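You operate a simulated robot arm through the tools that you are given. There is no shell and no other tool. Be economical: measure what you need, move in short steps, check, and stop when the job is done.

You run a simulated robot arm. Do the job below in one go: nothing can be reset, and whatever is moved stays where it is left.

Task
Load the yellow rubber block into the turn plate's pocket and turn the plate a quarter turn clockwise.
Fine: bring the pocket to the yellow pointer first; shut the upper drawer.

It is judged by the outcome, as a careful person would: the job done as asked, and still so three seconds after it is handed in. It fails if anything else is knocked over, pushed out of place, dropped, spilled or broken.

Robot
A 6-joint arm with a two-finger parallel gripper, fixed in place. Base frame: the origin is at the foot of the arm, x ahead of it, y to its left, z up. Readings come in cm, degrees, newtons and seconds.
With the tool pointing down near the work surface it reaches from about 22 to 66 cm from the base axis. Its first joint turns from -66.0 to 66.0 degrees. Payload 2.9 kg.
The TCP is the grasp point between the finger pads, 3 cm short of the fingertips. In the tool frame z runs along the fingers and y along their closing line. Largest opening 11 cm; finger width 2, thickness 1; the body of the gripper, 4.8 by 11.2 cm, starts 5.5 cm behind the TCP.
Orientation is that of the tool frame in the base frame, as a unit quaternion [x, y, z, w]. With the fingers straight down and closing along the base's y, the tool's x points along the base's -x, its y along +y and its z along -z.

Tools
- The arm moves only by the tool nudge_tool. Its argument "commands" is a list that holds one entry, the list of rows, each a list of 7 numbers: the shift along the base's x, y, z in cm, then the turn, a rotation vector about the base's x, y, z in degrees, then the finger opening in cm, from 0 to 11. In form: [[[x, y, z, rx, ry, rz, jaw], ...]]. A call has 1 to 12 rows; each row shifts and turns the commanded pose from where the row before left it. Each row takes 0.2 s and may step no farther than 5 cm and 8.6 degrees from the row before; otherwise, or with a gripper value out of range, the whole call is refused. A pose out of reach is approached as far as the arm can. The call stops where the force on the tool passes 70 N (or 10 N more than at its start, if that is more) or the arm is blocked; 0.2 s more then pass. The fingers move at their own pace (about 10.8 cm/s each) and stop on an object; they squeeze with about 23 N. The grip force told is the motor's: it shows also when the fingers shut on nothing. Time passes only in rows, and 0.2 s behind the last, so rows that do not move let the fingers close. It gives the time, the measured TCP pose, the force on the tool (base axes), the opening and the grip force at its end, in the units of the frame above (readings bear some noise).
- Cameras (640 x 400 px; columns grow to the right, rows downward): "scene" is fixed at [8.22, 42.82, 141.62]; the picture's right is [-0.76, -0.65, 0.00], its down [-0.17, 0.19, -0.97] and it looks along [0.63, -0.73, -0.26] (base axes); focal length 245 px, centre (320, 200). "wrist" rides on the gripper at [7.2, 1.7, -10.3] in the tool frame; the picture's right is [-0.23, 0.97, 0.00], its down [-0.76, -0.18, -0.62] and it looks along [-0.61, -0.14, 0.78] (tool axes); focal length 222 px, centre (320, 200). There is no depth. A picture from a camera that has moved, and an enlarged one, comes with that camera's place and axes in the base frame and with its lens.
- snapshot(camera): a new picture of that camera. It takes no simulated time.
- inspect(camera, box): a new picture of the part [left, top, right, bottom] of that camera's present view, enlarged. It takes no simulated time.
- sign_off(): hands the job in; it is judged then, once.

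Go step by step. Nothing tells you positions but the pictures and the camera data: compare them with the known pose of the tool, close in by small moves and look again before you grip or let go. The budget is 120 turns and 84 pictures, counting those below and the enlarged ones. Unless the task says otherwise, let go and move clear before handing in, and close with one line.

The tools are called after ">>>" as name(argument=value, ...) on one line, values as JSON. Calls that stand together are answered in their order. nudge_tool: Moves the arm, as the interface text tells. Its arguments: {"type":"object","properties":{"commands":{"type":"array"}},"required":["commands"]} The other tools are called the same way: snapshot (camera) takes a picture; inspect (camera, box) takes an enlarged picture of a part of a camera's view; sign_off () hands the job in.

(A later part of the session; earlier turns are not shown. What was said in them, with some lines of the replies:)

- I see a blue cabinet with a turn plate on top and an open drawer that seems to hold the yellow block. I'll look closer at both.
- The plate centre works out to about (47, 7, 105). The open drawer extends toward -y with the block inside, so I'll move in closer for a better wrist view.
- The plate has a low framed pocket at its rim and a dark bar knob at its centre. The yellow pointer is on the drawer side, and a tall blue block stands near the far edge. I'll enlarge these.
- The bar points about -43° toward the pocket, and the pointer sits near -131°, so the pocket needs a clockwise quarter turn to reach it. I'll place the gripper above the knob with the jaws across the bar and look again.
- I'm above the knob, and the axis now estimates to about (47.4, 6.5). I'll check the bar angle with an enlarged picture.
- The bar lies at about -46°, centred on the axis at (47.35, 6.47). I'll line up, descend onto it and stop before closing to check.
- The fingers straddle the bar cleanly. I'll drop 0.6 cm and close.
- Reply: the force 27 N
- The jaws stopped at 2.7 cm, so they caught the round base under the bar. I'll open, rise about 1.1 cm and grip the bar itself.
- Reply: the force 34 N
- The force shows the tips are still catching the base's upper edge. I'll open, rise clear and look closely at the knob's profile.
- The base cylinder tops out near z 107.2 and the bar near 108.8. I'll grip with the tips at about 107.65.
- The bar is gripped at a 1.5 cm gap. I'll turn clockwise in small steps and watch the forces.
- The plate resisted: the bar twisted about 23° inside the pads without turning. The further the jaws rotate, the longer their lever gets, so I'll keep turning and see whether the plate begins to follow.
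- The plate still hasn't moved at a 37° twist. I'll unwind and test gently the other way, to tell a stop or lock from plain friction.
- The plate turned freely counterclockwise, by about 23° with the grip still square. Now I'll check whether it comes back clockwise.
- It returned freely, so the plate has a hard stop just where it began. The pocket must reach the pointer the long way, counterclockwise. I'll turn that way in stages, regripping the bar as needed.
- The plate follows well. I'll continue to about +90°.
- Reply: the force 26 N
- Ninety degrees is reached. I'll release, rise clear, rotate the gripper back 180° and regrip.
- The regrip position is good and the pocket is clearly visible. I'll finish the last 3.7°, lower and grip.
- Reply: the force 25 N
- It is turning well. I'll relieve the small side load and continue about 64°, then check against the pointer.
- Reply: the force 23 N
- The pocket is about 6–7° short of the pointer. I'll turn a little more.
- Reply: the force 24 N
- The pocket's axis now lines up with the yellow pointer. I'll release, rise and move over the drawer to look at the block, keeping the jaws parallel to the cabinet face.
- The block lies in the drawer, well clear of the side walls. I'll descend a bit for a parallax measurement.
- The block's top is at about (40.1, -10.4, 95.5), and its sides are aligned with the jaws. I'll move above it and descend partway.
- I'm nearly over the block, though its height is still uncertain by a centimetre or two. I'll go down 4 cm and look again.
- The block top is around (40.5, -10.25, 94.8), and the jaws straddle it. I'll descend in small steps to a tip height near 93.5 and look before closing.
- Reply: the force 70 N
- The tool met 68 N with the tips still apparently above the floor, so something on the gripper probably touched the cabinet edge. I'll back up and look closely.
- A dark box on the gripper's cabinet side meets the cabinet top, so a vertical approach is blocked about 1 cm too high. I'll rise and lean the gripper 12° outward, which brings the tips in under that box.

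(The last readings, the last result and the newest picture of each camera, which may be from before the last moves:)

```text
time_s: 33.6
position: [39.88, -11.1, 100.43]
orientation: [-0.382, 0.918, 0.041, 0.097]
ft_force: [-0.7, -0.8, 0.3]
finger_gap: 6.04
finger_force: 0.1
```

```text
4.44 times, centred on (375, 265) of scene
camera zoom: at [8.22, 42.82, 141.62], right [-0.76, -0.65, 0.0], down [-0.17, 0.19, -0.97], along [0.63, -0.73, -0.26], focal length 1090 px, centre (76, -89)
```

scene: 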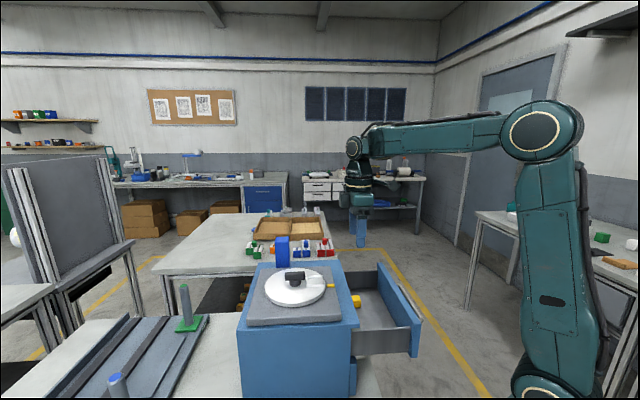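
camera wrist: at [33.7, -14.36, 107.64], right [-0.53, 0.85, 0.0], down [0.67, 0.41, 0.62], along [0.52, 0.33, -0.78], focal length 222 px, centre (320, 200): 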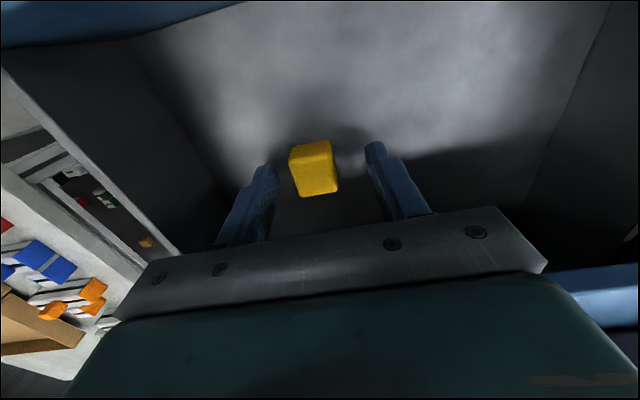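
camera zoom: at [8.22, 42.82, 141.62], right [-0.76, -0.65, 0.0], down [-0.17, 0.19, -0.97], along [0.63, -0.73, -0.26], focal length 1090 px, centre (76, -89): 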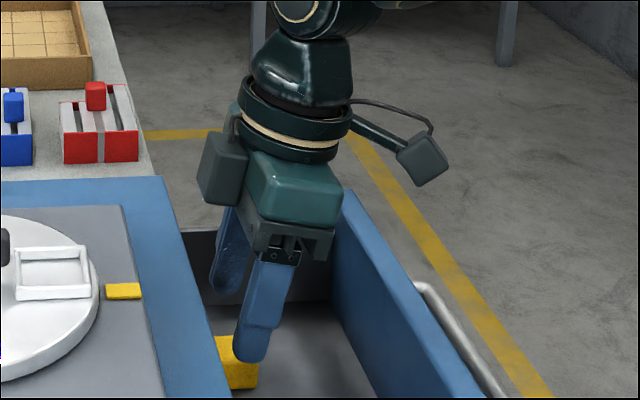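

The box now clears the cabinet edge. I'll descend in small steps.

>>> nudge_tool(commands=[[[0, 0, -1.3, 0, 0, 0, 6], [0, 0, -1.2, 0, 0, 0, 6], [0, 0, -0.9, 0, 0, 0, 6], [0, 0, 0, 0, 0, 0, 6]]])

>>> inspect(camera="wrist", box=[180, 40, 460, 260])

>>> inspect(camera="scene", box=[320, 220, 430, 310])

```text
time_s: 34.6
position: [40.01, -11.12, 96.91]
orientation: [-0.382, 0.918, 0.042, 0.096]
ft_force: [-0.4, 0.8, -0.6]
finger_gap: 6.0
finger_force: 0.0
```

```text
1.82 times, centred on (320, 150) of wrist
camera zoom: at [32.27, -16.46, 105.62], right [-0.54, 0.84, 0.05], down [0.56, 0.31, 0.77], along [0.63, 0.44, -0.64], focal length 404 px, centre (320, 291)
```

zoom: 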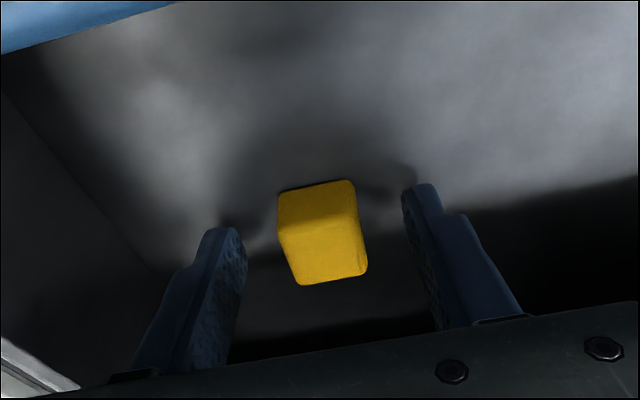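

```text
4.44 times, centred on (375, 265) of scene
camera zoom: at [8.22, 42.82, 141.62], right [-0.76, -0.65, 0.0], down [-0.17, 0.19, -0.97], along [0.63, -0.73, -0.26], focal length 1090 px, centre (76, -89)
```

zoom: 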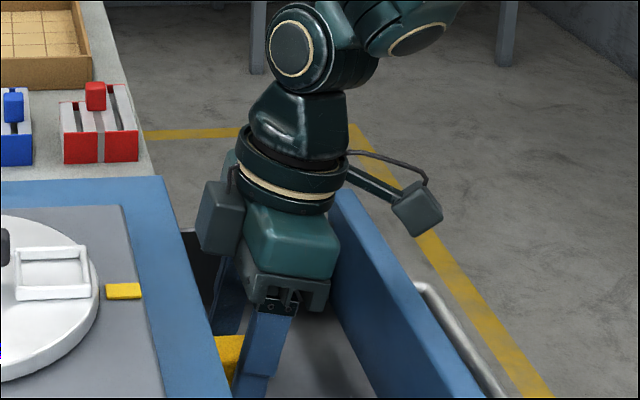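

The path is clear and the tips are still above the floor. I'll go 0.5 cm lower and close on the block.

>>> nudge_tool(commands=[[[0.1, 0.1, -0.5, 0, 0, 0, 6], [0, 0, 0, 0, 0, 0, 6], [0, 0, 0, 0, 0, 0, 3], [0, 0, 0, 0, 0, 0, 1.5], [0, 0, 0, 0, 0, 0, 1.5]]])

>>> inspect(camera="wrist", box=[180, 40, 460, 260])

```text
time_s: 35.8
position: [40.01, -10.97, 96.58]
orientation: [-0.383, 0.918, 0.041, 0.098]
ft_force: [-3.6, 5.3, 23.3]
finger_gap: 2.67
finger_force: 23.0
```

```text
1.82 times, centred on (320, 150) of wrist
camera zoom: at [32.4, -16.33, 105.21], right [-0.54, 0.84, 0.05], down [0.56, 0.31, 0.77], along [0.63, 0.44, -0.64], focal length 404 px, centre (320, 291)
```

zoom: 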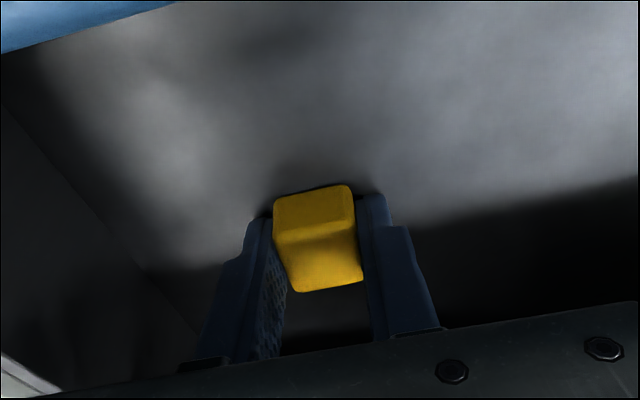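

The block is gripped at 2.67 cm, with the tips lightly on the drawer floor. I'll lift straight up and check.

>>> nudge_tool(commands=[[[0, 0, 1, 0, 0, 0, 1.5], [0, 0, 2, 0, 0, 0, 1.5], [0, 0, 3, 0, 0, 0, 1.5], [0, 0, 4, 0, 0, 0, 1.5], [0, 0, 4, 0, 0, 0, 1.5], [0, 0, 4, 0, 0, 0, 1.5], [0, 0, 0, -4.26, 4.22, 0, 1.5], [0, 0, 0, -4.26, 4.22, 0, 1.5]]])

>>> snapshot(camera="wrist")

>>> snapshot(camera="scene")

```text
time_s: 37.6
position: [40.0, -10.95, 114.42]
orientation: [-0.384, 0.923, 0.001, 0.0]
ft_force: [-0.1, 0.4, -0.3]
finger_gap: 2.7
finger_force: 23.0
```

```text
38 pictures are left
camera wrist: at [33.74, -14.85, 124.92], right [-0.53, 0.85, 0.0], down [0.66, 0.41, 0.62], along [0.53, 0.33, -0.78], focal length 222 px, centre (320, 200)
```

wrist: 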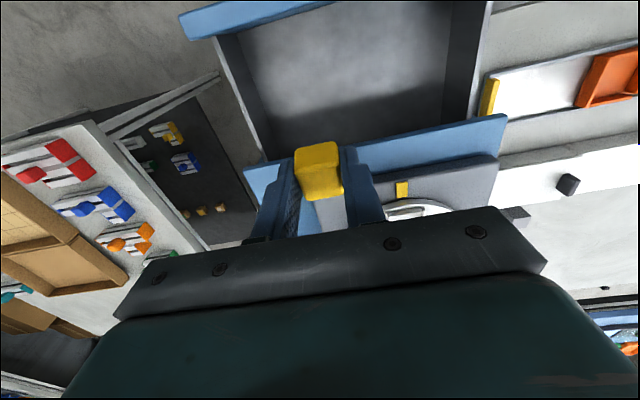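

```text
37 pictures are left
```

scene: 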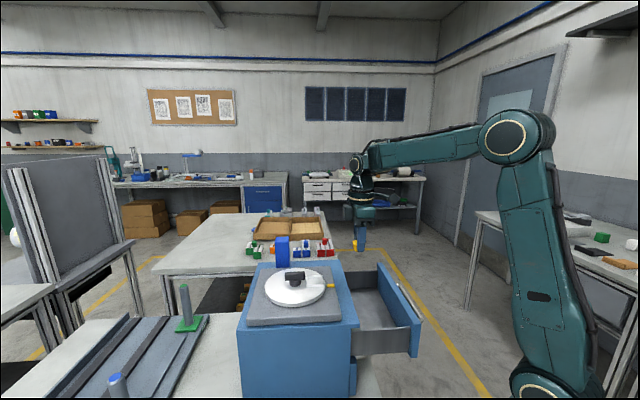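

The block is held. The tips sit at its bottom edge and the pocket walls leave no room for the fingers, so I'll first set it on a free part of the plate and regrip it higher and upright. I'm moving above that spot with the 12° lean restored, so the block is level.

>>> nudge_tool(commands=[[[0.58, 4.18, 0.2, 0, 0, 0, 1.5], [0.58, 4.18, 0.2, 0, 0, 0, 1.5], [0.58, 4.18, 0, 0, 0, 0, 1.5], [0.58, 4.18, 0, 0, 0, 0, 1.5], [0.58, 4.18, 0, 0, 0, 0, 1.5], [0, 0, 0, 4.26, -4.22, 0, 1.5], [0, 0, 0, 4.26, -4.22, 0, 1.5], [0, 0, -2, 0, 0, 0, 1.5], [0, 0, -1.5, 0, 0, 0, 1.5]]])

>>> inspect(camera="scene", box=[240, 230, 350, 320])

>>> snapshot(camera="wrist")

```text
time_s: 39.6
position: [43.09, 10.07, 111.33]
orientation: [-0.382, 0.918, 0.042, 0.097]
ft_force: [0.3, 0.0, -0.8]
finger_gap: 2.67
finger_force: 23.0
```

```text
4.44 times, centred on (295, 275) of scene
camera zoom: at [8.22, 42.82, 141.62], right [-0.76, -0.65, 0.0], down [-0.17, 0.19, -0.97], along [0.63, -0.73, -0.26], focal length 1090 px, centre (431, -133)
```

zoom: 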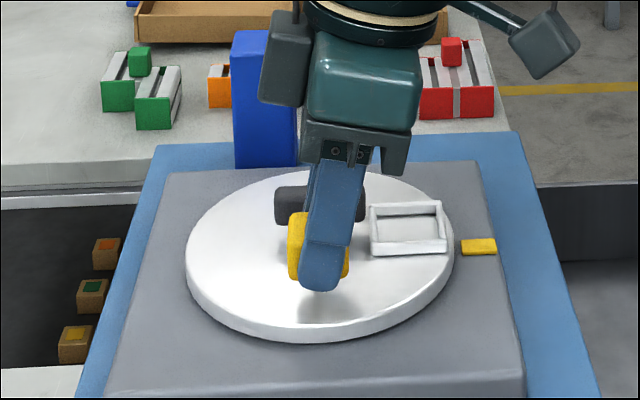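

```text
35 pictures are left
camera wrist: at [35.28, 4.57, 120.04], right [-0.54, 0.84, 0.05], down [0.56, 0.31, 0.77], along [0.63, 0.44, -0.64], focal length 222 px, centre (320, 200)
```

wrist: 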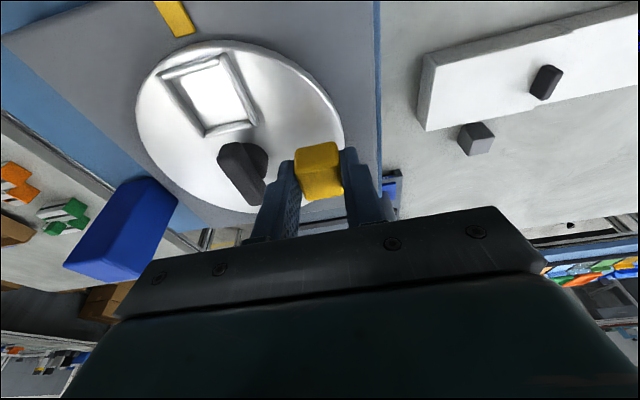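

Clearance from the knob is fine. I'll lower toward the plate surface, small steps at the end.

>>> nudge_tool(commands=[[[0, 0, -1.3, 0, 0, 0, 1.5], [0, 0, -1, 0, 0, 0, 1.5], [0, 0, -0.4, 0, 0, 0, 1.5], [0, 0, -0.2, 0, 0, 0, 1.5]]])

>>> inspect(camera="scene", box=[270, 250, 340, 310])

```text
time_s: 40.5
position: [43.16, 9.89, 109.44]
orientation: [-0.384, 0.916, 0.04, 0.105]
ft_force: [-1.8, 0.8, 5.4]
finger_gap: 2.7
finger_force: 23.2
stopped in row 4: the force on the tool passed its limit (the readings are from after the stop); the commanded pose is now the measured one
```

```text
6.67 times, centred on (305, 280) of scene
camera zoom: at [8.21, 42.82, 141.62], right [-0.76, -0.65, 0.0], down [-0.17, 0.19, -0.97], along [0.63, -0.73, -0.26], focal length 1635 px, centre (420, -333)
```

zoom: 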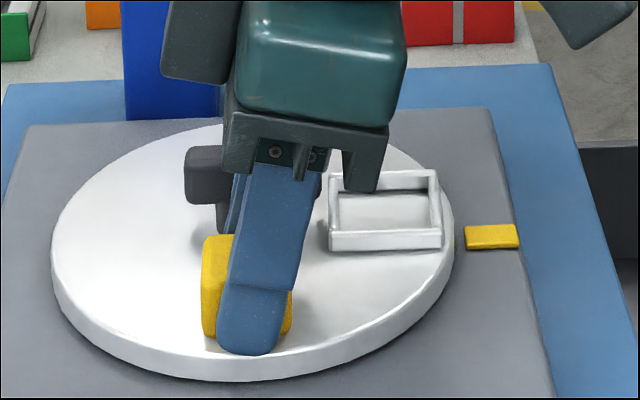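

Contact with the plate is made. I'll open gently and check that the block stands.

>>> nudge_tool(commands=[[[0, 0, 0, 0, 0, 0, 2.9], [0, 0, 0, 0, 0, 0, 3.4], [0, 0, 0, 0, 0, 0, 4.6], [0, 0, 0, 0, 0, 0, 4.6]]])

>>> snapshot(camera="wrist")

>>> inspect(camera="scene", box=[270, 250, 340, 310])

```text
time_s: 41.5
position: [42.99, 10.14, 109.42]
orientation: [-0.384, 0.917, 0.039, 0.106]
ft_force: [-5.6, 2.0, 10.2]
finger_gap: 4.36
finger_force: 0.1
```

```text
33 pictures are left
camera wrist: at [35.27, 4.62, 117.92], right [-0.54, 0.84, 0.04], down [0.55, 0.31, 0.78], along [0.64, 0.44, -0.63], focal length 222 px, centre (320, 200)
```

wrist: 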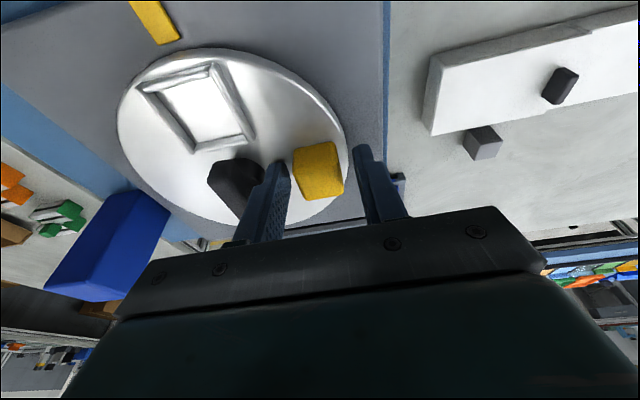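

```text
6.67 times, centred on (305, 280) of scene
camera zoom: at [8.19, 42.83, 141.62], right [-0.76, -0.65, 0.0], down [-0.17, 0.19, -0.97], along [0.63, -0.73, -0.26], focal length 1635 px, centre (420, -333)
```

zoom: 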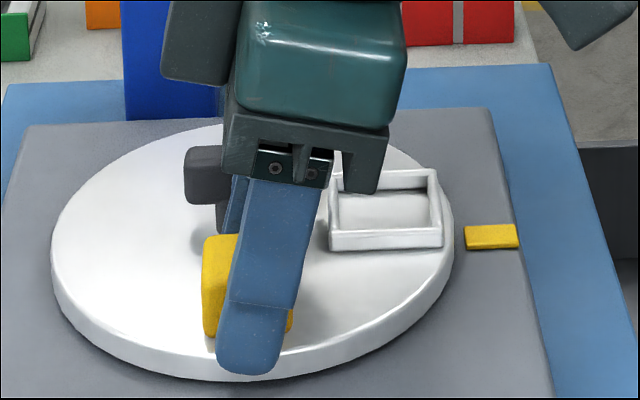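

The block stands on the plate. I'll rise clear and straighten the tool to measure the block and the pocket.

>>> nudge_tool(commands=[[[0, 0, 1, 0, 0, 0, 5], [0, 0, 3, 0, 0, 0, 5], [0, 0, 2, 0, 0, 0, 5], [0, 0, 0, -4.26, 4.22, 0, 5], [0, 0, 0, -4.26, 4.22, 0, 5], [0, 0, 0, 0, 0, 0, 5]]])

>>> snapshot(camera="wrist")

>>> inspect(camera="scene", box=[270, 250, 340, 310])

```text
time_s: 42.9
position: [43.12, 9.98, 115.38]
orientation: [-0.386, 0.923, 0.0, 0.009]
ft_force: [-0.3, -0.2, -0.3]
finger_gap: 5.02
finger_force: 0.1
```

```text
31 pictures are left
camera wrist: at [36.67, 5.96, 125.68], right [-0.53, 0.85, 0.0], down [0.65, 0.41, 0.63], along [0.54, 0.34, -0.77], focal length 222 px, centre (320, 200)
```

wrist: 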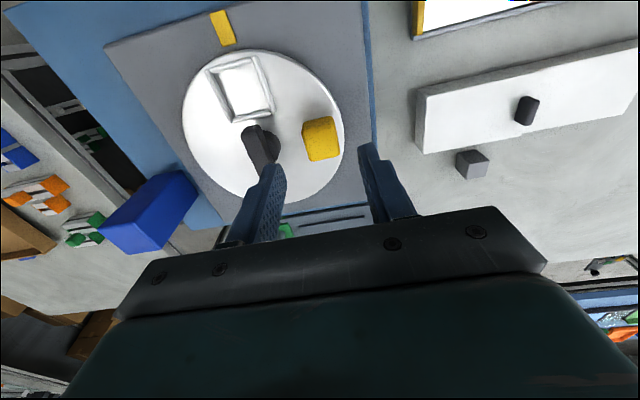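

```text
6.67 times, centred on (305, 280) of scene
camera zoom: at [8.22, 42.82, 141.62], right [-0.76, -0.65, 0.0], down [-0.17, 0.19, -0.97], along [0.63, -0.73, -0.26], focal length 1635 px, centre (420, -333)
```

zoom: 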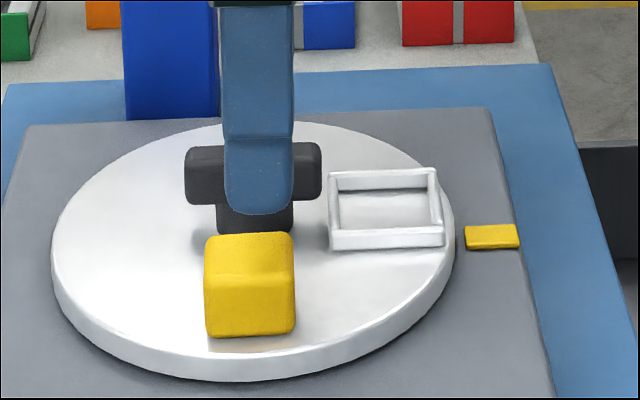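

The block stands upright at about (43.5, 10.5), its top near z 108.2. The pocket centre is about (43.9, 3.05). I'll zoom in to measure both, since the fit looks snug.

>>> inspect(camera="wrist", box=[190, 40, 360, 180])

```text
2.86 times, centred on (275, 110) of wrist
camera zoom: at [36.67, 5.96, 125.68], right [-0.53, 0.85, 0.0], down [0.65, 0.41, 0.63], along [0.54, 0.34, -0.77], focal length 635 px, centre (449, 457)
```

zoom: 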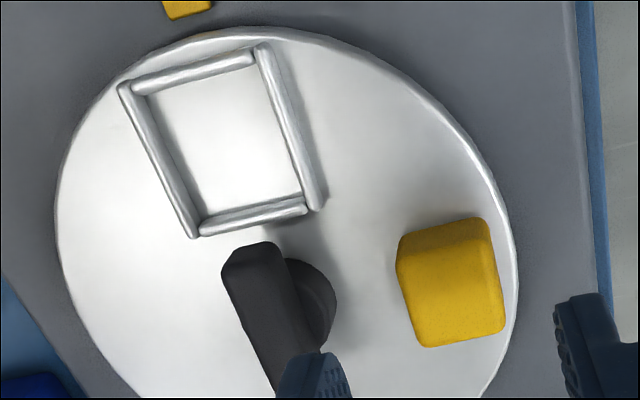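

Block is about 2.7 × 2.7 × 2.2 and the pocket about 3.0 × 3.3 inside. I'll regrip the block upright with the tips about 0.9 cm above the plate.

>>> nudge_tool(commands=[[[0.46, 0.52, 0, -0.57, 0.56, 0, 5], [0, 0, -2.5, 0, 0, 0, 5], [0, 0, -2.2, 0, 0, 0, 5], [0, 0, -0.6, 0, 0, 0, 5], [0, 0, 0, 0, 0, 0, 5]]])

>>> inspect(camera="wrist", box=[180, 40, 460, 260])

>>> inspect(camera="scene", box=[270, 250, 340, 310])

```text
time_s: 44.1
position: [43.5, 10.45, 110.05]
orientation: [-0.386, 0.923, -0.003, 0.001]
ft_force: [0.2, 0.4, 0.7]
finger_gap: 5.03
finger_force: 0.1
```

```text
1.82 times, centred on (320, 150) of wrist
camera zoom: at [37.19, 6.56, 120.45], right [-0.53, 0.85, -0.01], down [0.66, 0.42, 0.63], along [0.53, 0.33, -0.78], focal length 404 px, centre (320, 291)
```

zoom: 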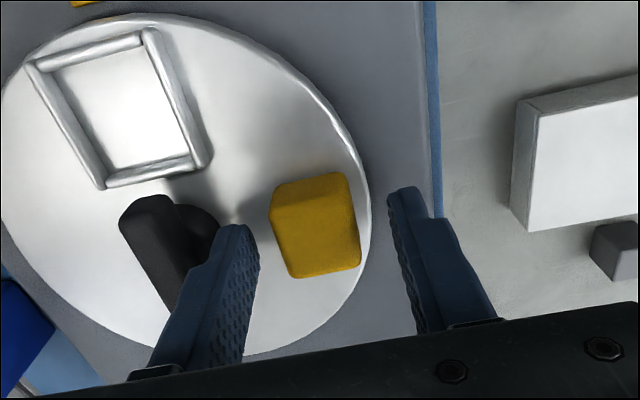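

```text
6.67 times, centred on (305, 280) of scene
camera zoom: at [8.22, 42.82, 141.62], right [-0.76, -0.65, 0.0], down [-0.17, 0.19, -0.97], along [0.63, -0.73, -0.26], focal length 1635 px, centre (420, -333)
```

zoom: 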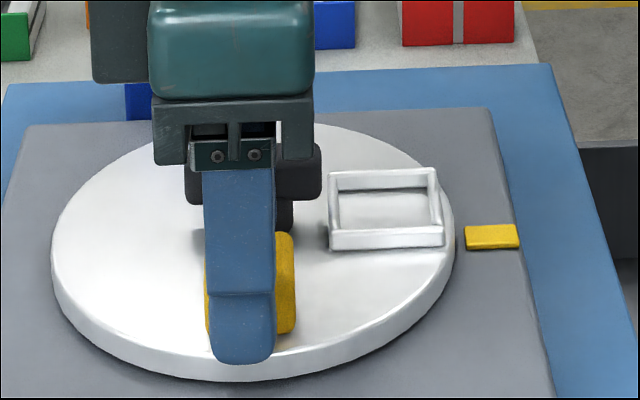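

The jaws straddle the block symmetrically. I'll close and lift.

>>> nudge_tool(commands=[[[0, 0, 0, 0, 0, 0, 3.2], [0, 0, 0, 0, 0, 0, 2], [0, 0, 0, 0, 0, 0, 1.5], [0, 0, 0, 0, 0, 0, 1.5]]])

>>> inspect(camera="wrist", box=[180, 40, 460, 260])

```text
time_s: 45.1
position: [43.63, 10.28, 110.01]
orientation: [-0.387, 0.922, -0.003, 0.001]
ft_force: [-0.4, 0.3, -0.1]
finger_gap: 2.7
finger_force: 22.7
```

```text
1.82 times, centred on (320, 150) of wrist
camera zoom: at [37.19, 6.56, 120.47], right [-0.53, 0.85, -0.01], down [0.66, 0.42, 0.62], along [0.53, 0.33, -0.78], focal length 404 px, centre (320, 291)
```

zoom: 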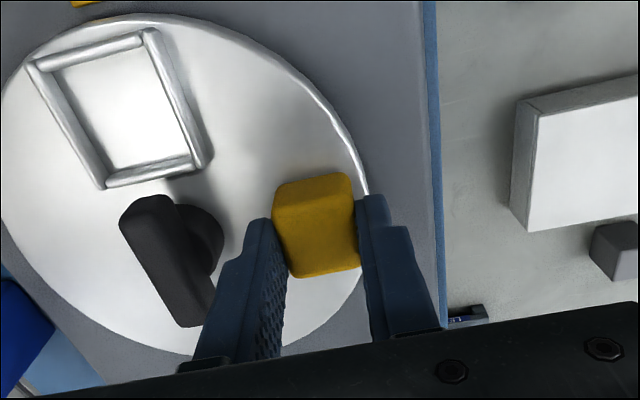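

The grip is good at 2.7 cm. I'll lift 3.5 cm and carry the block over the pocket.

>>> nudge_tool(commands=[[[0, 0, 1.5, 0, 0, 0, 1.5], [0, 0, 2, 0, 0, 0, 1.5], [0.1, -2.44, 0, 0, 0, 0, 1.5], [0.1, -2.44, 0, 0, 0, 0, 1.5], [0.09, -2.45, 0, 0, 0, 0, 1.5], [0, 0, -1.5, 0, 0, 0, 1.5], [0, 0, 0, 0, 0, 0, 1.5]]])

>>> snapshot(camera="wrist")

>>> inspect(camera="scene", box=[280, 235, 350, 295])

```text
time_s: 46.7
position: [43.84, 3.25, 112.05]
orientation: [-0.386, 0.923, -0.004, 0.002]
ft_force: [0.4, 1.0, -0.3]
finger_gap: 2.64
finger_force: 23.1
```

```text
25 pictures are left
camera wrist: at [37.48, -0.73, 122.46], right [-0.53, 0.85, -0.01], down [0.66, 0.42, 0.63], along [0.53, 0.33, -0.78], focal length 222 px, centre (320, 200)
```

wrist: 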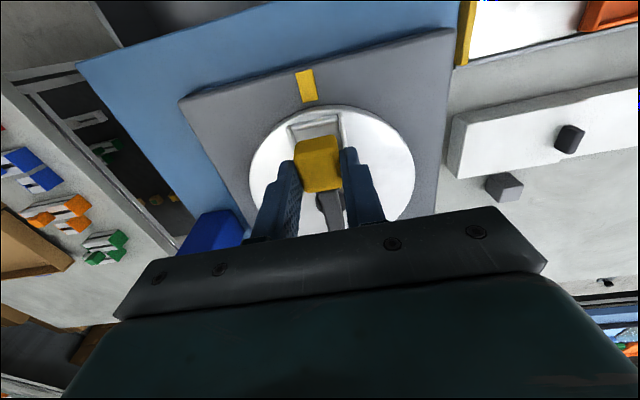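

```text
6.67 times, centred on (315, 265) of scene
camera zoom: at [8.22, 42.82, 141.62], right [-0.76, -0.65, 0.0], down [-0.17, 0.19, -0.97], along [0.63, -0.73, -0.26], focal length 1635 px, centre (353, -233)
```

zoom: 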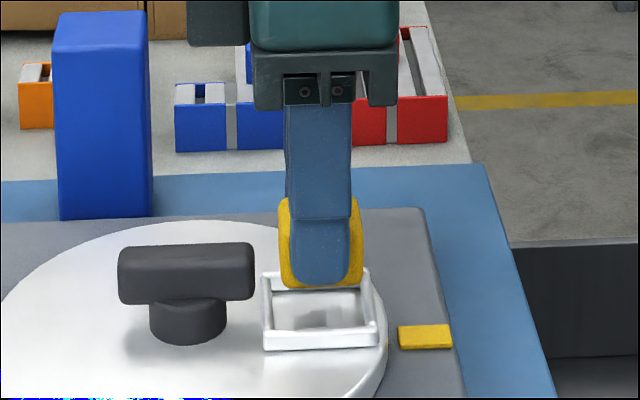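

Scene view shows radial alignment is right. I'll descend until just above the walls and check the sideways fit.

>>> nudge_tool(commands=[[[0, 0, -0.9, 0, 0, 0, 1.5], [0, 0, 0, 0, 0, 0, 1.5]]])

>>> inspect(camera="wrist", box=[250, 90, 390, 230])

>>> inspect(camera="scene", box=[295, 245, 345, 295])

```text
time_s: 47.3
position: [43.87, 3.15, 111.08]
orientation: [-0.386, 0.922, -0.003, 0.002]
ft_force: [0.2, -0.2, 0.4]
finger_gap: 2.67
finger_force: 22.8
```

```text
2.86 times, centred on (320, 160) of wrist
camera zoom: at [37.48, -0.74, 121.54], right [-0.53, 0.85, -0.01], down [0.66, 0.42, 0.62], along [0.53, 0.33, -0.78], focal length 635 px, centre (320, 314)
```

zoom: 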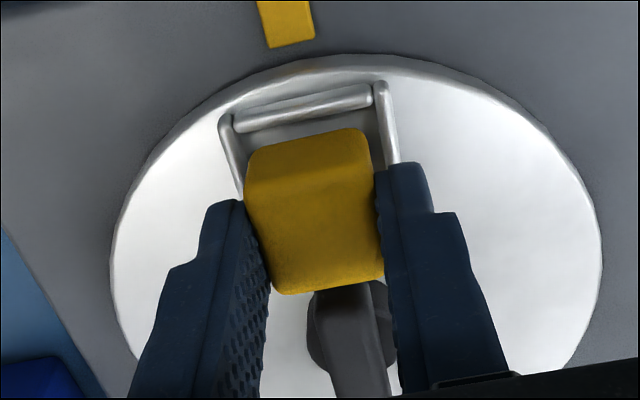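

```text
8.00 times, centred on (320, 270) of scene
camera zoom: at [8.22, 42.82, 141.62], right [-0.76, -0.65, 0.0], down [-0.17, 0.19, -0.97], along [0.63, -0.73, -0.26], focal length 1962 px, centre (320, -360)
```

zoom: 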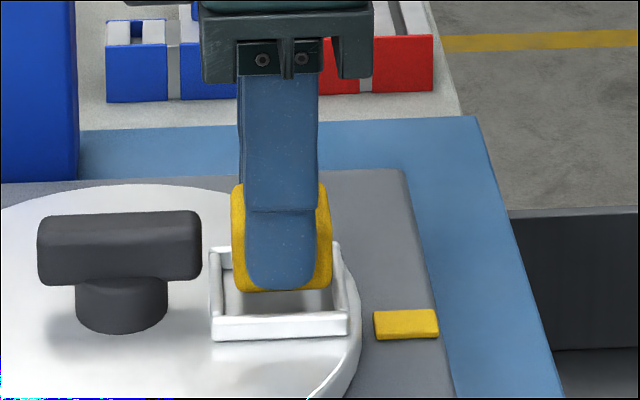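

Block and pocket are within about 0.1 cm. I'll trim by that amount and lower it in.

>>> nudge_tool(commands=[[[0, 0.1, -0.3, 0, 0, 0, 1.5], [0, 0, -0.3, 0, 0, 0, 1.5], [0, 0, -0.25, 0, 0, 0, 1.5], [0, 0, -0.15, 0, 0, 0, 1.5], [0, 0, 0, 0, 0, 0, 1.5]]])

>>> inspect(camera="wrist", box=[250, 90, 390, 230])

>>> inspect(camera="scene", box=[295, 245, 345, 295])

```text
time_s: 48.5
position: [43.97, 3.3, 110.06]
orientation: [-0.386, 0.922, -0.003, 0.002]
ft_force: [0.6, 0.6, -0.4]
finger_gap: 2.72
finger_force: 23.5
```

```text
2.86 times, centred on (320, 160) of wrist
camera zoom: at [37.53, -0.64, 120.53], right [-0.53, 0.85, -0.01], down [0.66, 0.42, 0.62], along [0.53, 0.33, -0.78], focal length 635 px, centre (320, 314)
```

zoom: 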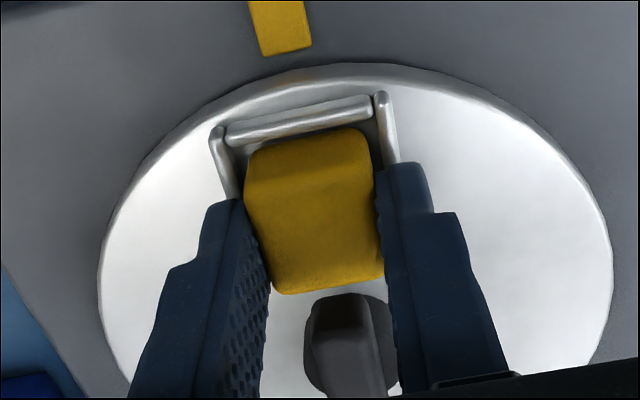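

```text
8.00 times, centred on (320, 270) of scene
camera zoom: at [8.22, 42.82, 141.62], right [-0.76, -0.65, 0.0], down [-0.17, 0.19, -0.97], along [0.63, -0.73, -0.26], focal length 1962 px, centre (320, -360)
```

zoom: 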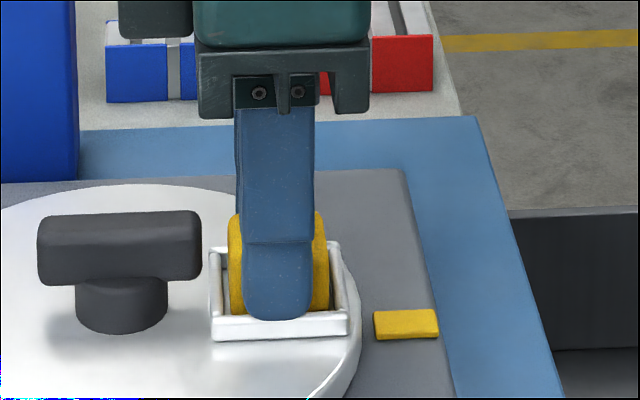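

The block is inside the walls with no side force. I'll lower a touch more, release and rise.

>>> nudge_tool(commands=[[[0, 0, -0.1, 0, 0, 0, 1.5], [0, 0, 0, 0, 0, 0, 2.9], [0, 0, 0, 0, 0, 0, 3.4], [0, 0, 0, 0, 0, 0, 4.2], [0, 0, 1, 0, 0, 0, 4.2], [0, 0, 3, 0, 0, 0, 5], [0, 0, 2, 0, 0, 0, 5]]])

>>> inspect(camera="wrist", box=[180, 40, 460, 260])

>>> inspect(camera="scene", box=[260, 235, 350, 315])

```text
time_s: 50.1
position: [43.78, 3.33, 116.04]
orientation: [-0.386, 0.922, -0.003, 0.002]
ft_force: [-0.3, -0.4, -0.2]
finger_gap: 5.0
finger_force: 0.1
```

```text
1.82 times, centred on (320, 150) of wrist
camera zoom: at [37.48, -0.62, 126.45], right [-0.53, 0.85, -0.01], down [0.66, 0.42, 0.62], along [0.53, 0.33, -0.78], focal length 404 px, centre (320, 291)
```

zoom: 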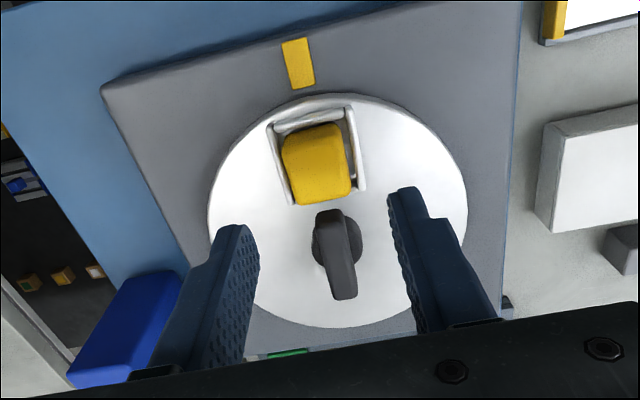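

```text
5.00 times, centred on (305, 275) of scene
camera zoom: at [8.22, 42.82, 141.62], right [-0.76, -0.65, 0.0], down [-0.17, 0.19, -0.97], along [0.63, -0.73, -0.26], focal length 1226 px, centre (395, -175)
```

zoom: 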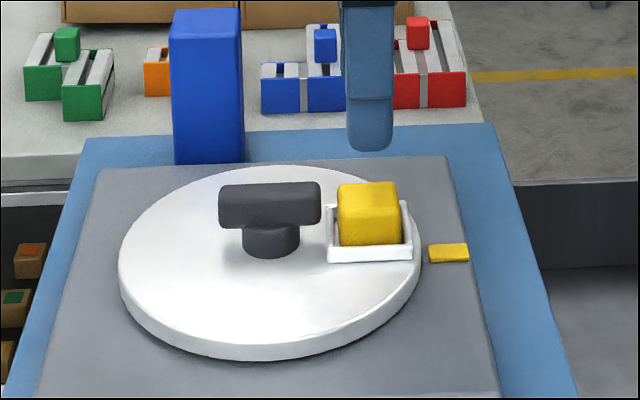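

The yellow block is seated in the pocket, which is still at the pointer. I'll go back to the knob bar and grip it.

>>> nudge_tool(commands=[[[1.75, 1.6, 0, 0, 0, 0, 5], [1.72, 1.6, 0, 0, 0, 0, 5], [0, 0, -2.8, 0, 0, 0, 5], [0, 0, -2.5, 0, 0, 0, 5], [0, 0, 0, 0, 0, 0, 5], [0, 0, 0, 0, 0, 0, 2], [0, 0, 0, 0, 0, 0, 0.5], [0, 0, 0, 0, 0, 0, 0.5]]])

>>> inspect(camera="wrist", box=[180, 20, 460, 240])

```text
time_s: 51.9
position: [47.3, 6.59, 110.68]
orientation: [-0.387, 0.922, -0.003, 0.0]
ft_force: [-10.4, 12.8, -2.5]
finger_gap: 1.48
finger_force: 44.8
```

```text
1.82 times, centred on (320, 130) of wrist
camera zoom: at [40.97, 2.66, 121.09], right [-0.54, 0.84, -0.01], down [0.66, 0.42, 0.62], along [0.53, 0.33, -0.78], focal length 404 px, centre (320, 327)
```

zoom: 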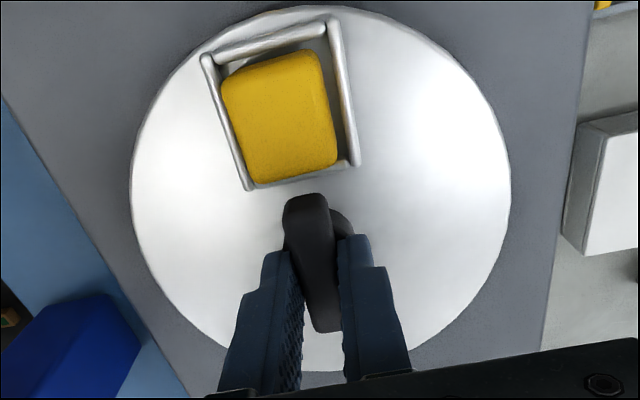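

The bar is gripped squarely. I'll turn the plate 90° clockwise.

>>> nudge_tool(commands=[[[-0.06, 0.07, 0, 0, 0, -6, 0.5], [0, 0, 0, 0, 0, -8, 0.5], [0, 0, 0, 0, 0, -8, 0.5], [0, 0, 0, 0, 0, -8, 0.5], [0, 0, 0, 0, 0, -8, 0.5], [0, 0, 0, 0, 0, -8, 0.5]]])

>>> nudge_tool(commands=[[[0, 0, 0, 0, 0, -8, 0.5], [0, 0, 0, 0, 0, -8, 0.5], [0, 0, 0, 0, 0, -8, 0.5], [0, 0, 0, 0, 0, -8, 0.5], [0, 0, 0, 0, 0, -8, 0.5], [0, 0, 0, 0, 0, -4, 0.5], [0, 0, 0, 0, 0, 0, 0.5]]])

>>> inspect(camera="wrist", box=[180, 0, 460, 220])

>>> inspect(camera="scene", box=[230, 225, 370, 325])

```text
time_s: 53.3
position: [47.23, 6.54, 110.61]
orientation: [0.008, 1.0, -0.004, 0.001]
ft_force: [-2.1, -0.9, -15.9]
finger_gap: 1.49
finger_force: 44.9
```

```text
time_s: 54.9
position: [47.31, 6.35, 110.72]
orientation: [0.381, 0.925, -0.005, -0.001]
ft_force: [-1.4, -15.3, -24.3]
finger_gap: 1.48
finger_force: 44.4
```

```text
1.82 times, centred on (320, 110) of wrist
camera zoom: at [43.43, 12.86, 121.08], right [0.85, 0.53, -0.01], down [0.42, -0.66, 0.62], along [0.33, -0.53, -0.78], focal length 404 px, centre (320, 364)
```

zoom: 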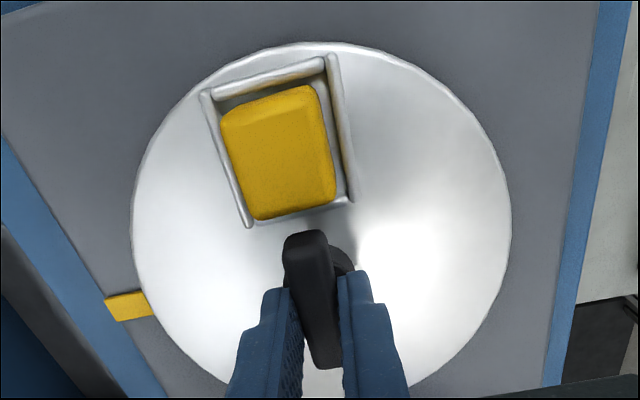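

```text
4.00 times, centred on (300, 275) of scene
camera zoom: at [8.25, 42.78, 141.63], right [-0.76, -0.65, 0.0], down [-0.17, 0.2, -0.97], along [0.63, -0.73, -0.26], focal length 981 px, centre (400, -100)
```

zoom: 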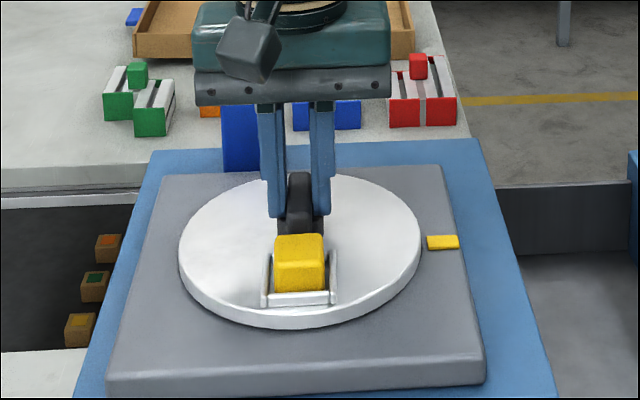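

The pocket has turned a quarter clockwise from the pointer with the block in place. I'll release, rise and move outside the drawer front, turning the gripper back on the way.

>>> nudge_tool(commands=[[[0, 0, 0, 0, 0, 0, 5], [0, 0, 0, 0, 0, 0, 5], [0, 0, 3, 0, 0, 0, 5], [0, 0, 4.5, 0, 0, 0, 4]]])

>>> nudge_tool(commands=[[[-1.89, -2.26, 0, 0, 0, 8.2, 2], [-1.89, -2.26, 0, 0, 0, 8.2, 1], [-1.89, -2.26, 0, 0, 0, 8.2, 0], [-1.89, -2.26, 0, 0, 0, 8.2, 0], [-1.89, -2.26, 0, 0, 0, 8.2, 0], [-1.89, -2.26, 0, 0, 0, 8.2, 0], [-1.89, -2.26, 0, 0, 0, 8.2, 0], [-1.89, -2.26, 0, 0, 0, 8.2, 0], [-1.89, -2.26, 0, 0, 0, 8.2, 0], [-1.89, -2.26, 0, 0, 0, 8.2, 0], [-1.89, -2.26, 0, 0, 0, 8.2, 0]]])

>>> snapshot(camera="wrist")

>>> snapshot(camera="scene")

```text
time_s: 55.9
position: [47.29, 6.61, 118.15]
orientation: [0.379, 0.925, -0.003, -0.001]
ft_force: [0.6, -0.6, 0.8]
finger_gap: 3.95
finger_force: 0.2
```

```text
time_s: 58.3
position: [26.43, -18.31, 118.36]
orientation: [-0.388, 0.922, -0.003, 0.002]
ft_force: [-0.4, 0.0, -0.8]
finger_gap: 0.0
finger_force: 22.9
```

```text
14 pictures are left
camera wrist: at [20.16, -22.28, 128.73], right [-0.54, 0.84, -0.01], down [0.66, 0.42, 0.63], along [0.53, 0.33, -0.78], focal length 222 px, centre (320, 200)
```

wrist: 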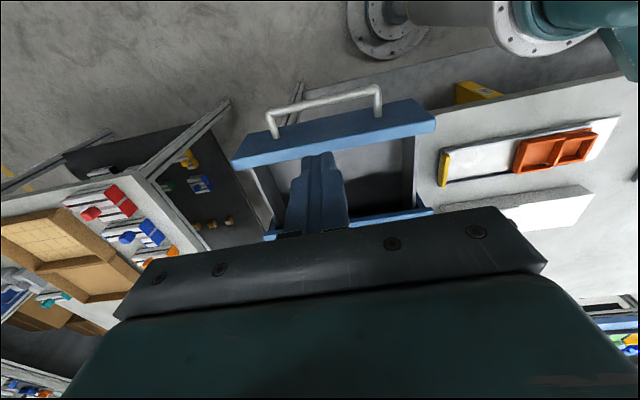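

```text
13 pictures are left
```

scene: 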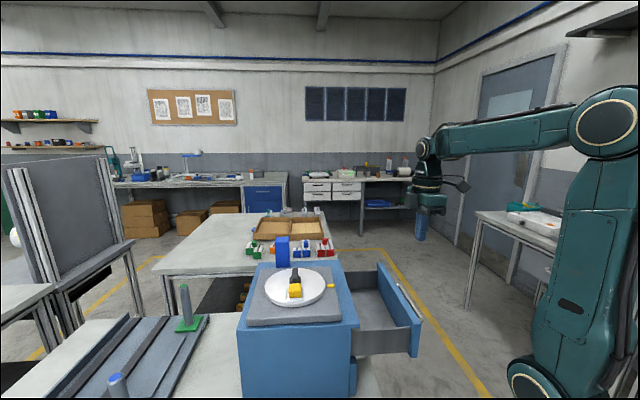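

The handle's bar is right below me, with the panel about 3 cm further in. I'll back off outward, descend outside it and check.

>>> nudge_tool(commands=[[[-1.5, -1.1, 0, 0, 0, 0, 0], [-1.3, -1.1, 0, 0, 0, 0, 0], [0, 0, -4, 0, 0, 0, 0], [0, 0, -4, 0, 0, 0, 0], [0, 0, -4, 0, 0, 0, 0], [0, 0, -3, 0, 0, 0, 0], [0, 0, -2.2, 0, 0, 0, 0], [0, 0, 0, 0, 0, 0, 0]]])

>>> snapshot(camera="wrist")

>>> inspect(camera="scene", box=[330, 200, 480, 370])

```text
time_s: 60.1
position: [23.75, -20.42, 101.04]
orientation: [-0.387, 0.922, -0.004, 0.002]
ft_force: [-0.4, -1.0, 0.2]
finger_gap: 0.01
finger_force: 22.9
```

```text
12 pictures are left
camera wrist: at [17.36, -24.35, 111.44], right [-0.54, 0.84, -0.01], down [0.66, 0.42, 0.63], along [0.53, 0.33, -0.78], focal length 222 px, centre (320, 200)
```

wrist: 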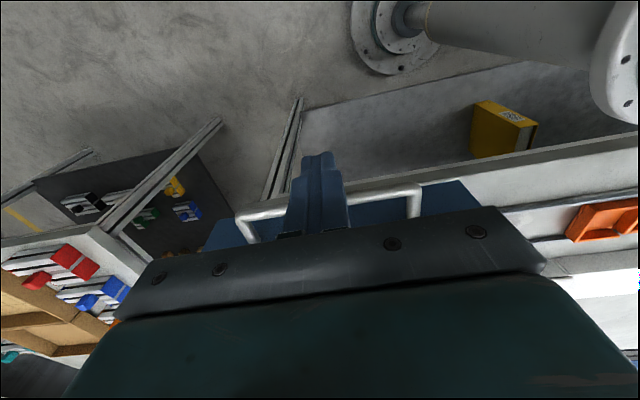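

```text
2.35 times, centred on (405, 285) of scene
camera zoom: at [8.22, 42.82, 141.62], right [-0.76, -0.65, 0.0], down [-0.17, 0.19, -0.97], along [0.63, -0.73, -0.26], focal length 577 px, centre (120, 0)
```

zoom: 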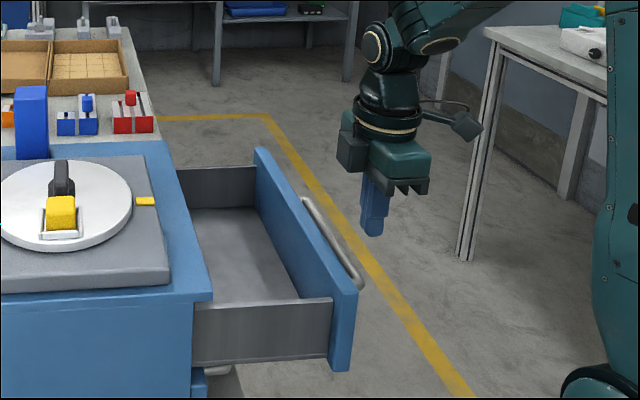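

I'm outside and centred on the handle, which sits near z 97. I'll lower 2 cm so the fingers meet the bar, and push toward the cabinet.

>>> nudge_tool(commands=[[[0, 0, -2, 0, 0, 0, 0], [1, 1, 0, 0, 0, 0, 0], [0.7, 0.7, 0, 0, 0, 0, 0], [0.7, 0.7, 0, 0, 0, 0, 0], [0.7, 0.7, 0, 0, 0, 0, 0], [0.7, 0.7, 0, 0, 0, 0, 0]]])

>>> inspect(camera="scene", box=[330, 200, 480, 370])

```text
time_s: 61.5
position: [27.59, -16.78, 98.92]
orientation: [-0.388, 0.922, -0.003, 0.001]
ft_force: [-0.7, -0.4, -0.4]
finger_gap: 0.0
finger_force: 22.5
```

```text
2.35 times, centred on (405, 285) of scene
camera zoom: at [8.22, 42.82, 141.62], right [-0.76, -0.65, 0.0], down [-0.17, 0.19, -0.97], along [0.63, -0.73, -0.26], focal length 577 px, centre (120, 0)
```

zoom: 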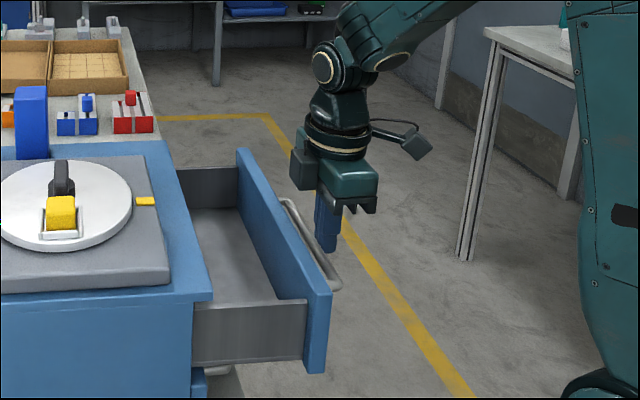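

The drawer is sliding in freely with hardly any force. I'll continue.

>>> nudge_tool(commands=[[[0.7, 0.7, 0, 0, 0, 0, 0], [0.7, 0.7, 0, 0, 0, 0, 0], [0.7, 0.7, 0, 0, 0, 0, 0], [0.7, 0.7, 0, 0, 0, 0, 0], [0.7, 0.7, 0, 0, 0, 0, 0], [0.7, 0.7, 0, 0, 0, 0, 0], [0.7, 0.7, 0, 0, 0, 0, 0]]])

>>> inspect(camera="scene", box=[300, 200, 450, 370])

```text
time_s: 63.1
position: [32.35, -11.79, 99.11]
orientation: [-0.388, 0.922, -0.004, 0.001]
ft_force: [-1.0, -1.0, -0.2]
finger_gap: 0.0
finger_force: 23.2
```

```text
2.35 times, centred on (375, 285) of scene
camera zoom: at [8.22, 42.82, 141.62], right [-0.76, -0.65, 0.0], down [-0.17, 0.19, -0.97], along [0.63, -0.73, -0.26], focal length 577 px, centre (191, 0)
```

zoom: 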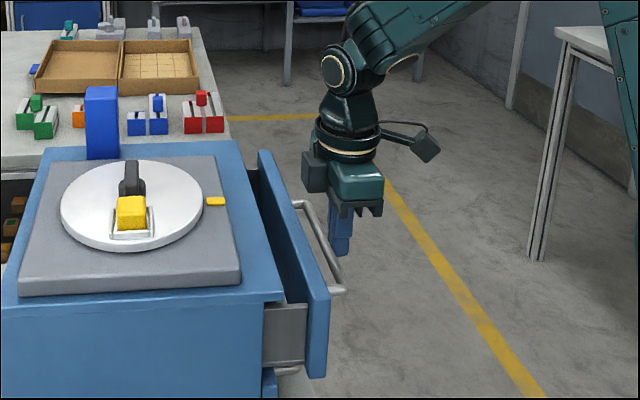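

About 4 cm remain. I'll push on in small steps until it seats.

>>> nudge_tool(commands=[[[0.7, 0.7, 0, 0, 0, 0, 0], [0.7, 0.7, 0, 0, 0, 0, 0], [0.5, 0.5, 0, 0, 0, 0, 0], [0.4, 0.4, 0, 0, 0, 0, 0], [0.3, 0.3, 0, 0, 0, 0, 0], [0.2, 0.2, 0, 0, 0, 0, 0], [0.2, 0.2, 0, 0, 0, 0, 0]]])

>>> inspect(camera="scene", box=[280, 220, 400, 370])

```text
time_s: 64.7
position: [35.49, -8.83, 98.99]
orientation: [-0.388, 0.922, -0.003, 0.002]
ft_force: [1.1, 0.2, -1.0]
finger_gap: 0.0
finger_force: 23.4
```

```text
2.67 times, centred on (340, 295) of scene
camera zoom: at [8.22, 42.82, 141.62], right [-0.76, -0.65, 0.0], down [-0.17, 0.19, -0.97], along [0.63, -0.73, -0.26], focal length 654 px, centre (267, -53)
```

zoom: 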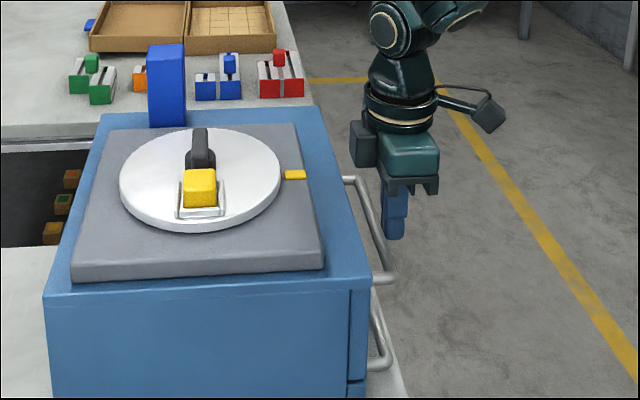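

The drawer looks flush or nearly so. I'll press slightly to confirm it is seated.

>>> nudge_tool(commands=[[[0.2, 0.2, 0, 0, 0, 0, 0], [0.15, 0.15, 0, 0, 0, 0, 0], [0.15, 0.15, 0, 0, 0, 0, 0]]])

>>> inspect(camera="scene", box=[310, 270, 390, 370])

```text
time_s: 65.5
position: [35.73, -8.39, 99.0]
orientation: [-0.385, 0.923, -0.004, 0.0]
ft_force: [-19.2, -20.2, 9.1]
finger_gap: 0.0
finger_force: 23.3
```

```text
4.00 times, centred on (350, 320) of scene
camera zoom: at [8.16, 42.77, 141.64], right [-0.76, -0.65, 0.0], down [-0.17, 0.2, -0.97], along [0.63, -0.73, -0.26], focal length 981 px, centre (200, -280)
```

zoom: 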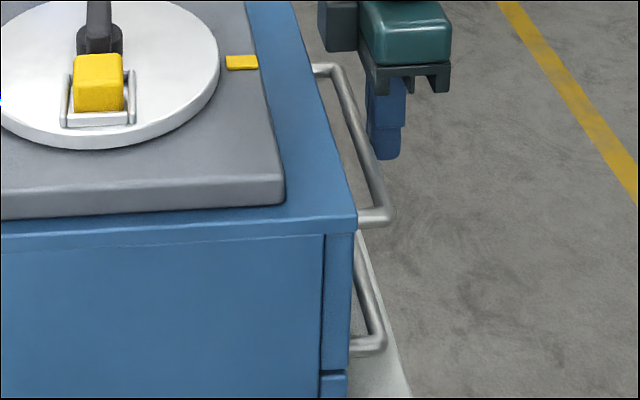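

The drawer is seated, with about 28 N resisting. I'll back away, rise clear and take a final look.

>>> nudge_tool(commands=[[[-0.7, -0.7, 0, 0, 0, 0, 0], [-1.5, -1.5, 0, 0, 0, 0, 0], [-1.5, -1.5, 0, 0, 0, 0, 0], [0, 0, 4, 0, 0, 0, 0], [0, 0, 4.5, 0, 0, 0, 0], [0, 0, 4.5, 0, 0, 0, 0], [0, 0, 4.5, 0, 0, 0, 3]]])

>>> inspect(camera="scene", box=[220, 220, 420, 370])

>>> snapshot(camera="wrist")

```text
time_s: 67.1
position: [32.05, -11.95, 116.41]
orientation: [-0.388, 0.922, -0.003, 0.002]
ft_force: [0.0, 0.6, 0.2]
finger_gap: 3.01
finger_force: 0.1
```

```text
2.67 times, centred on (320, 295) of scene
camera zoom: at [8.22, 42.82, 141.62], right [-0.76, -0.65, 0.0], down [-0.17, 0.19, -0.97], along [0.63, -0.73, -0.26], focal length 654 px, centre (320, -53)
```

zoom: 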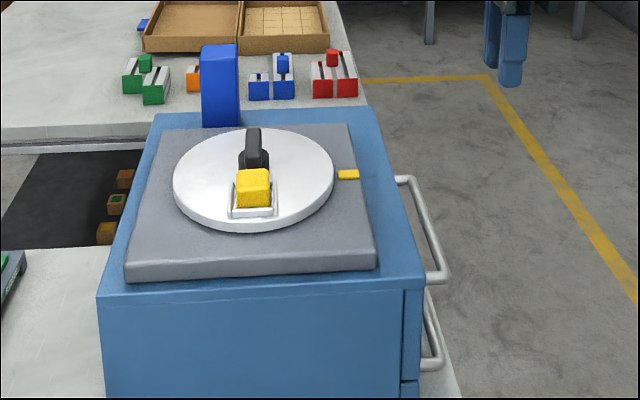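

```text
5 pictures are left
camera wrist: at [25.83, -15.89, 126.94], right [-0.54, 0.84, -0.01], down [0.66, 0.42, 0.62], along [0.53, 0.33, -0.78], focal length 222 px, centre (320, 200)
```

wrist: 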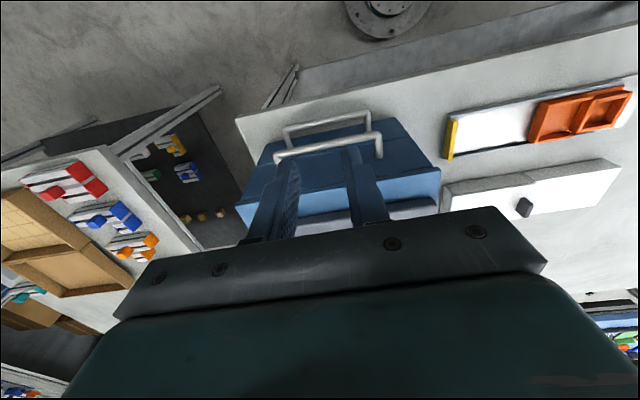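

The upper drawer is shut flush, and the block sits in the pocket a quarter turn clockwise from the pointer. Nothing else has been disturbed and the gripper is clear, so I'm handing in.

>>> sign_off()

```text
The job is handed in.
```

The yellow block is in the turn plate's pocket, the plate is turned a quarter turn clockwise from the yellow pointer, and the upper drawer is shut.
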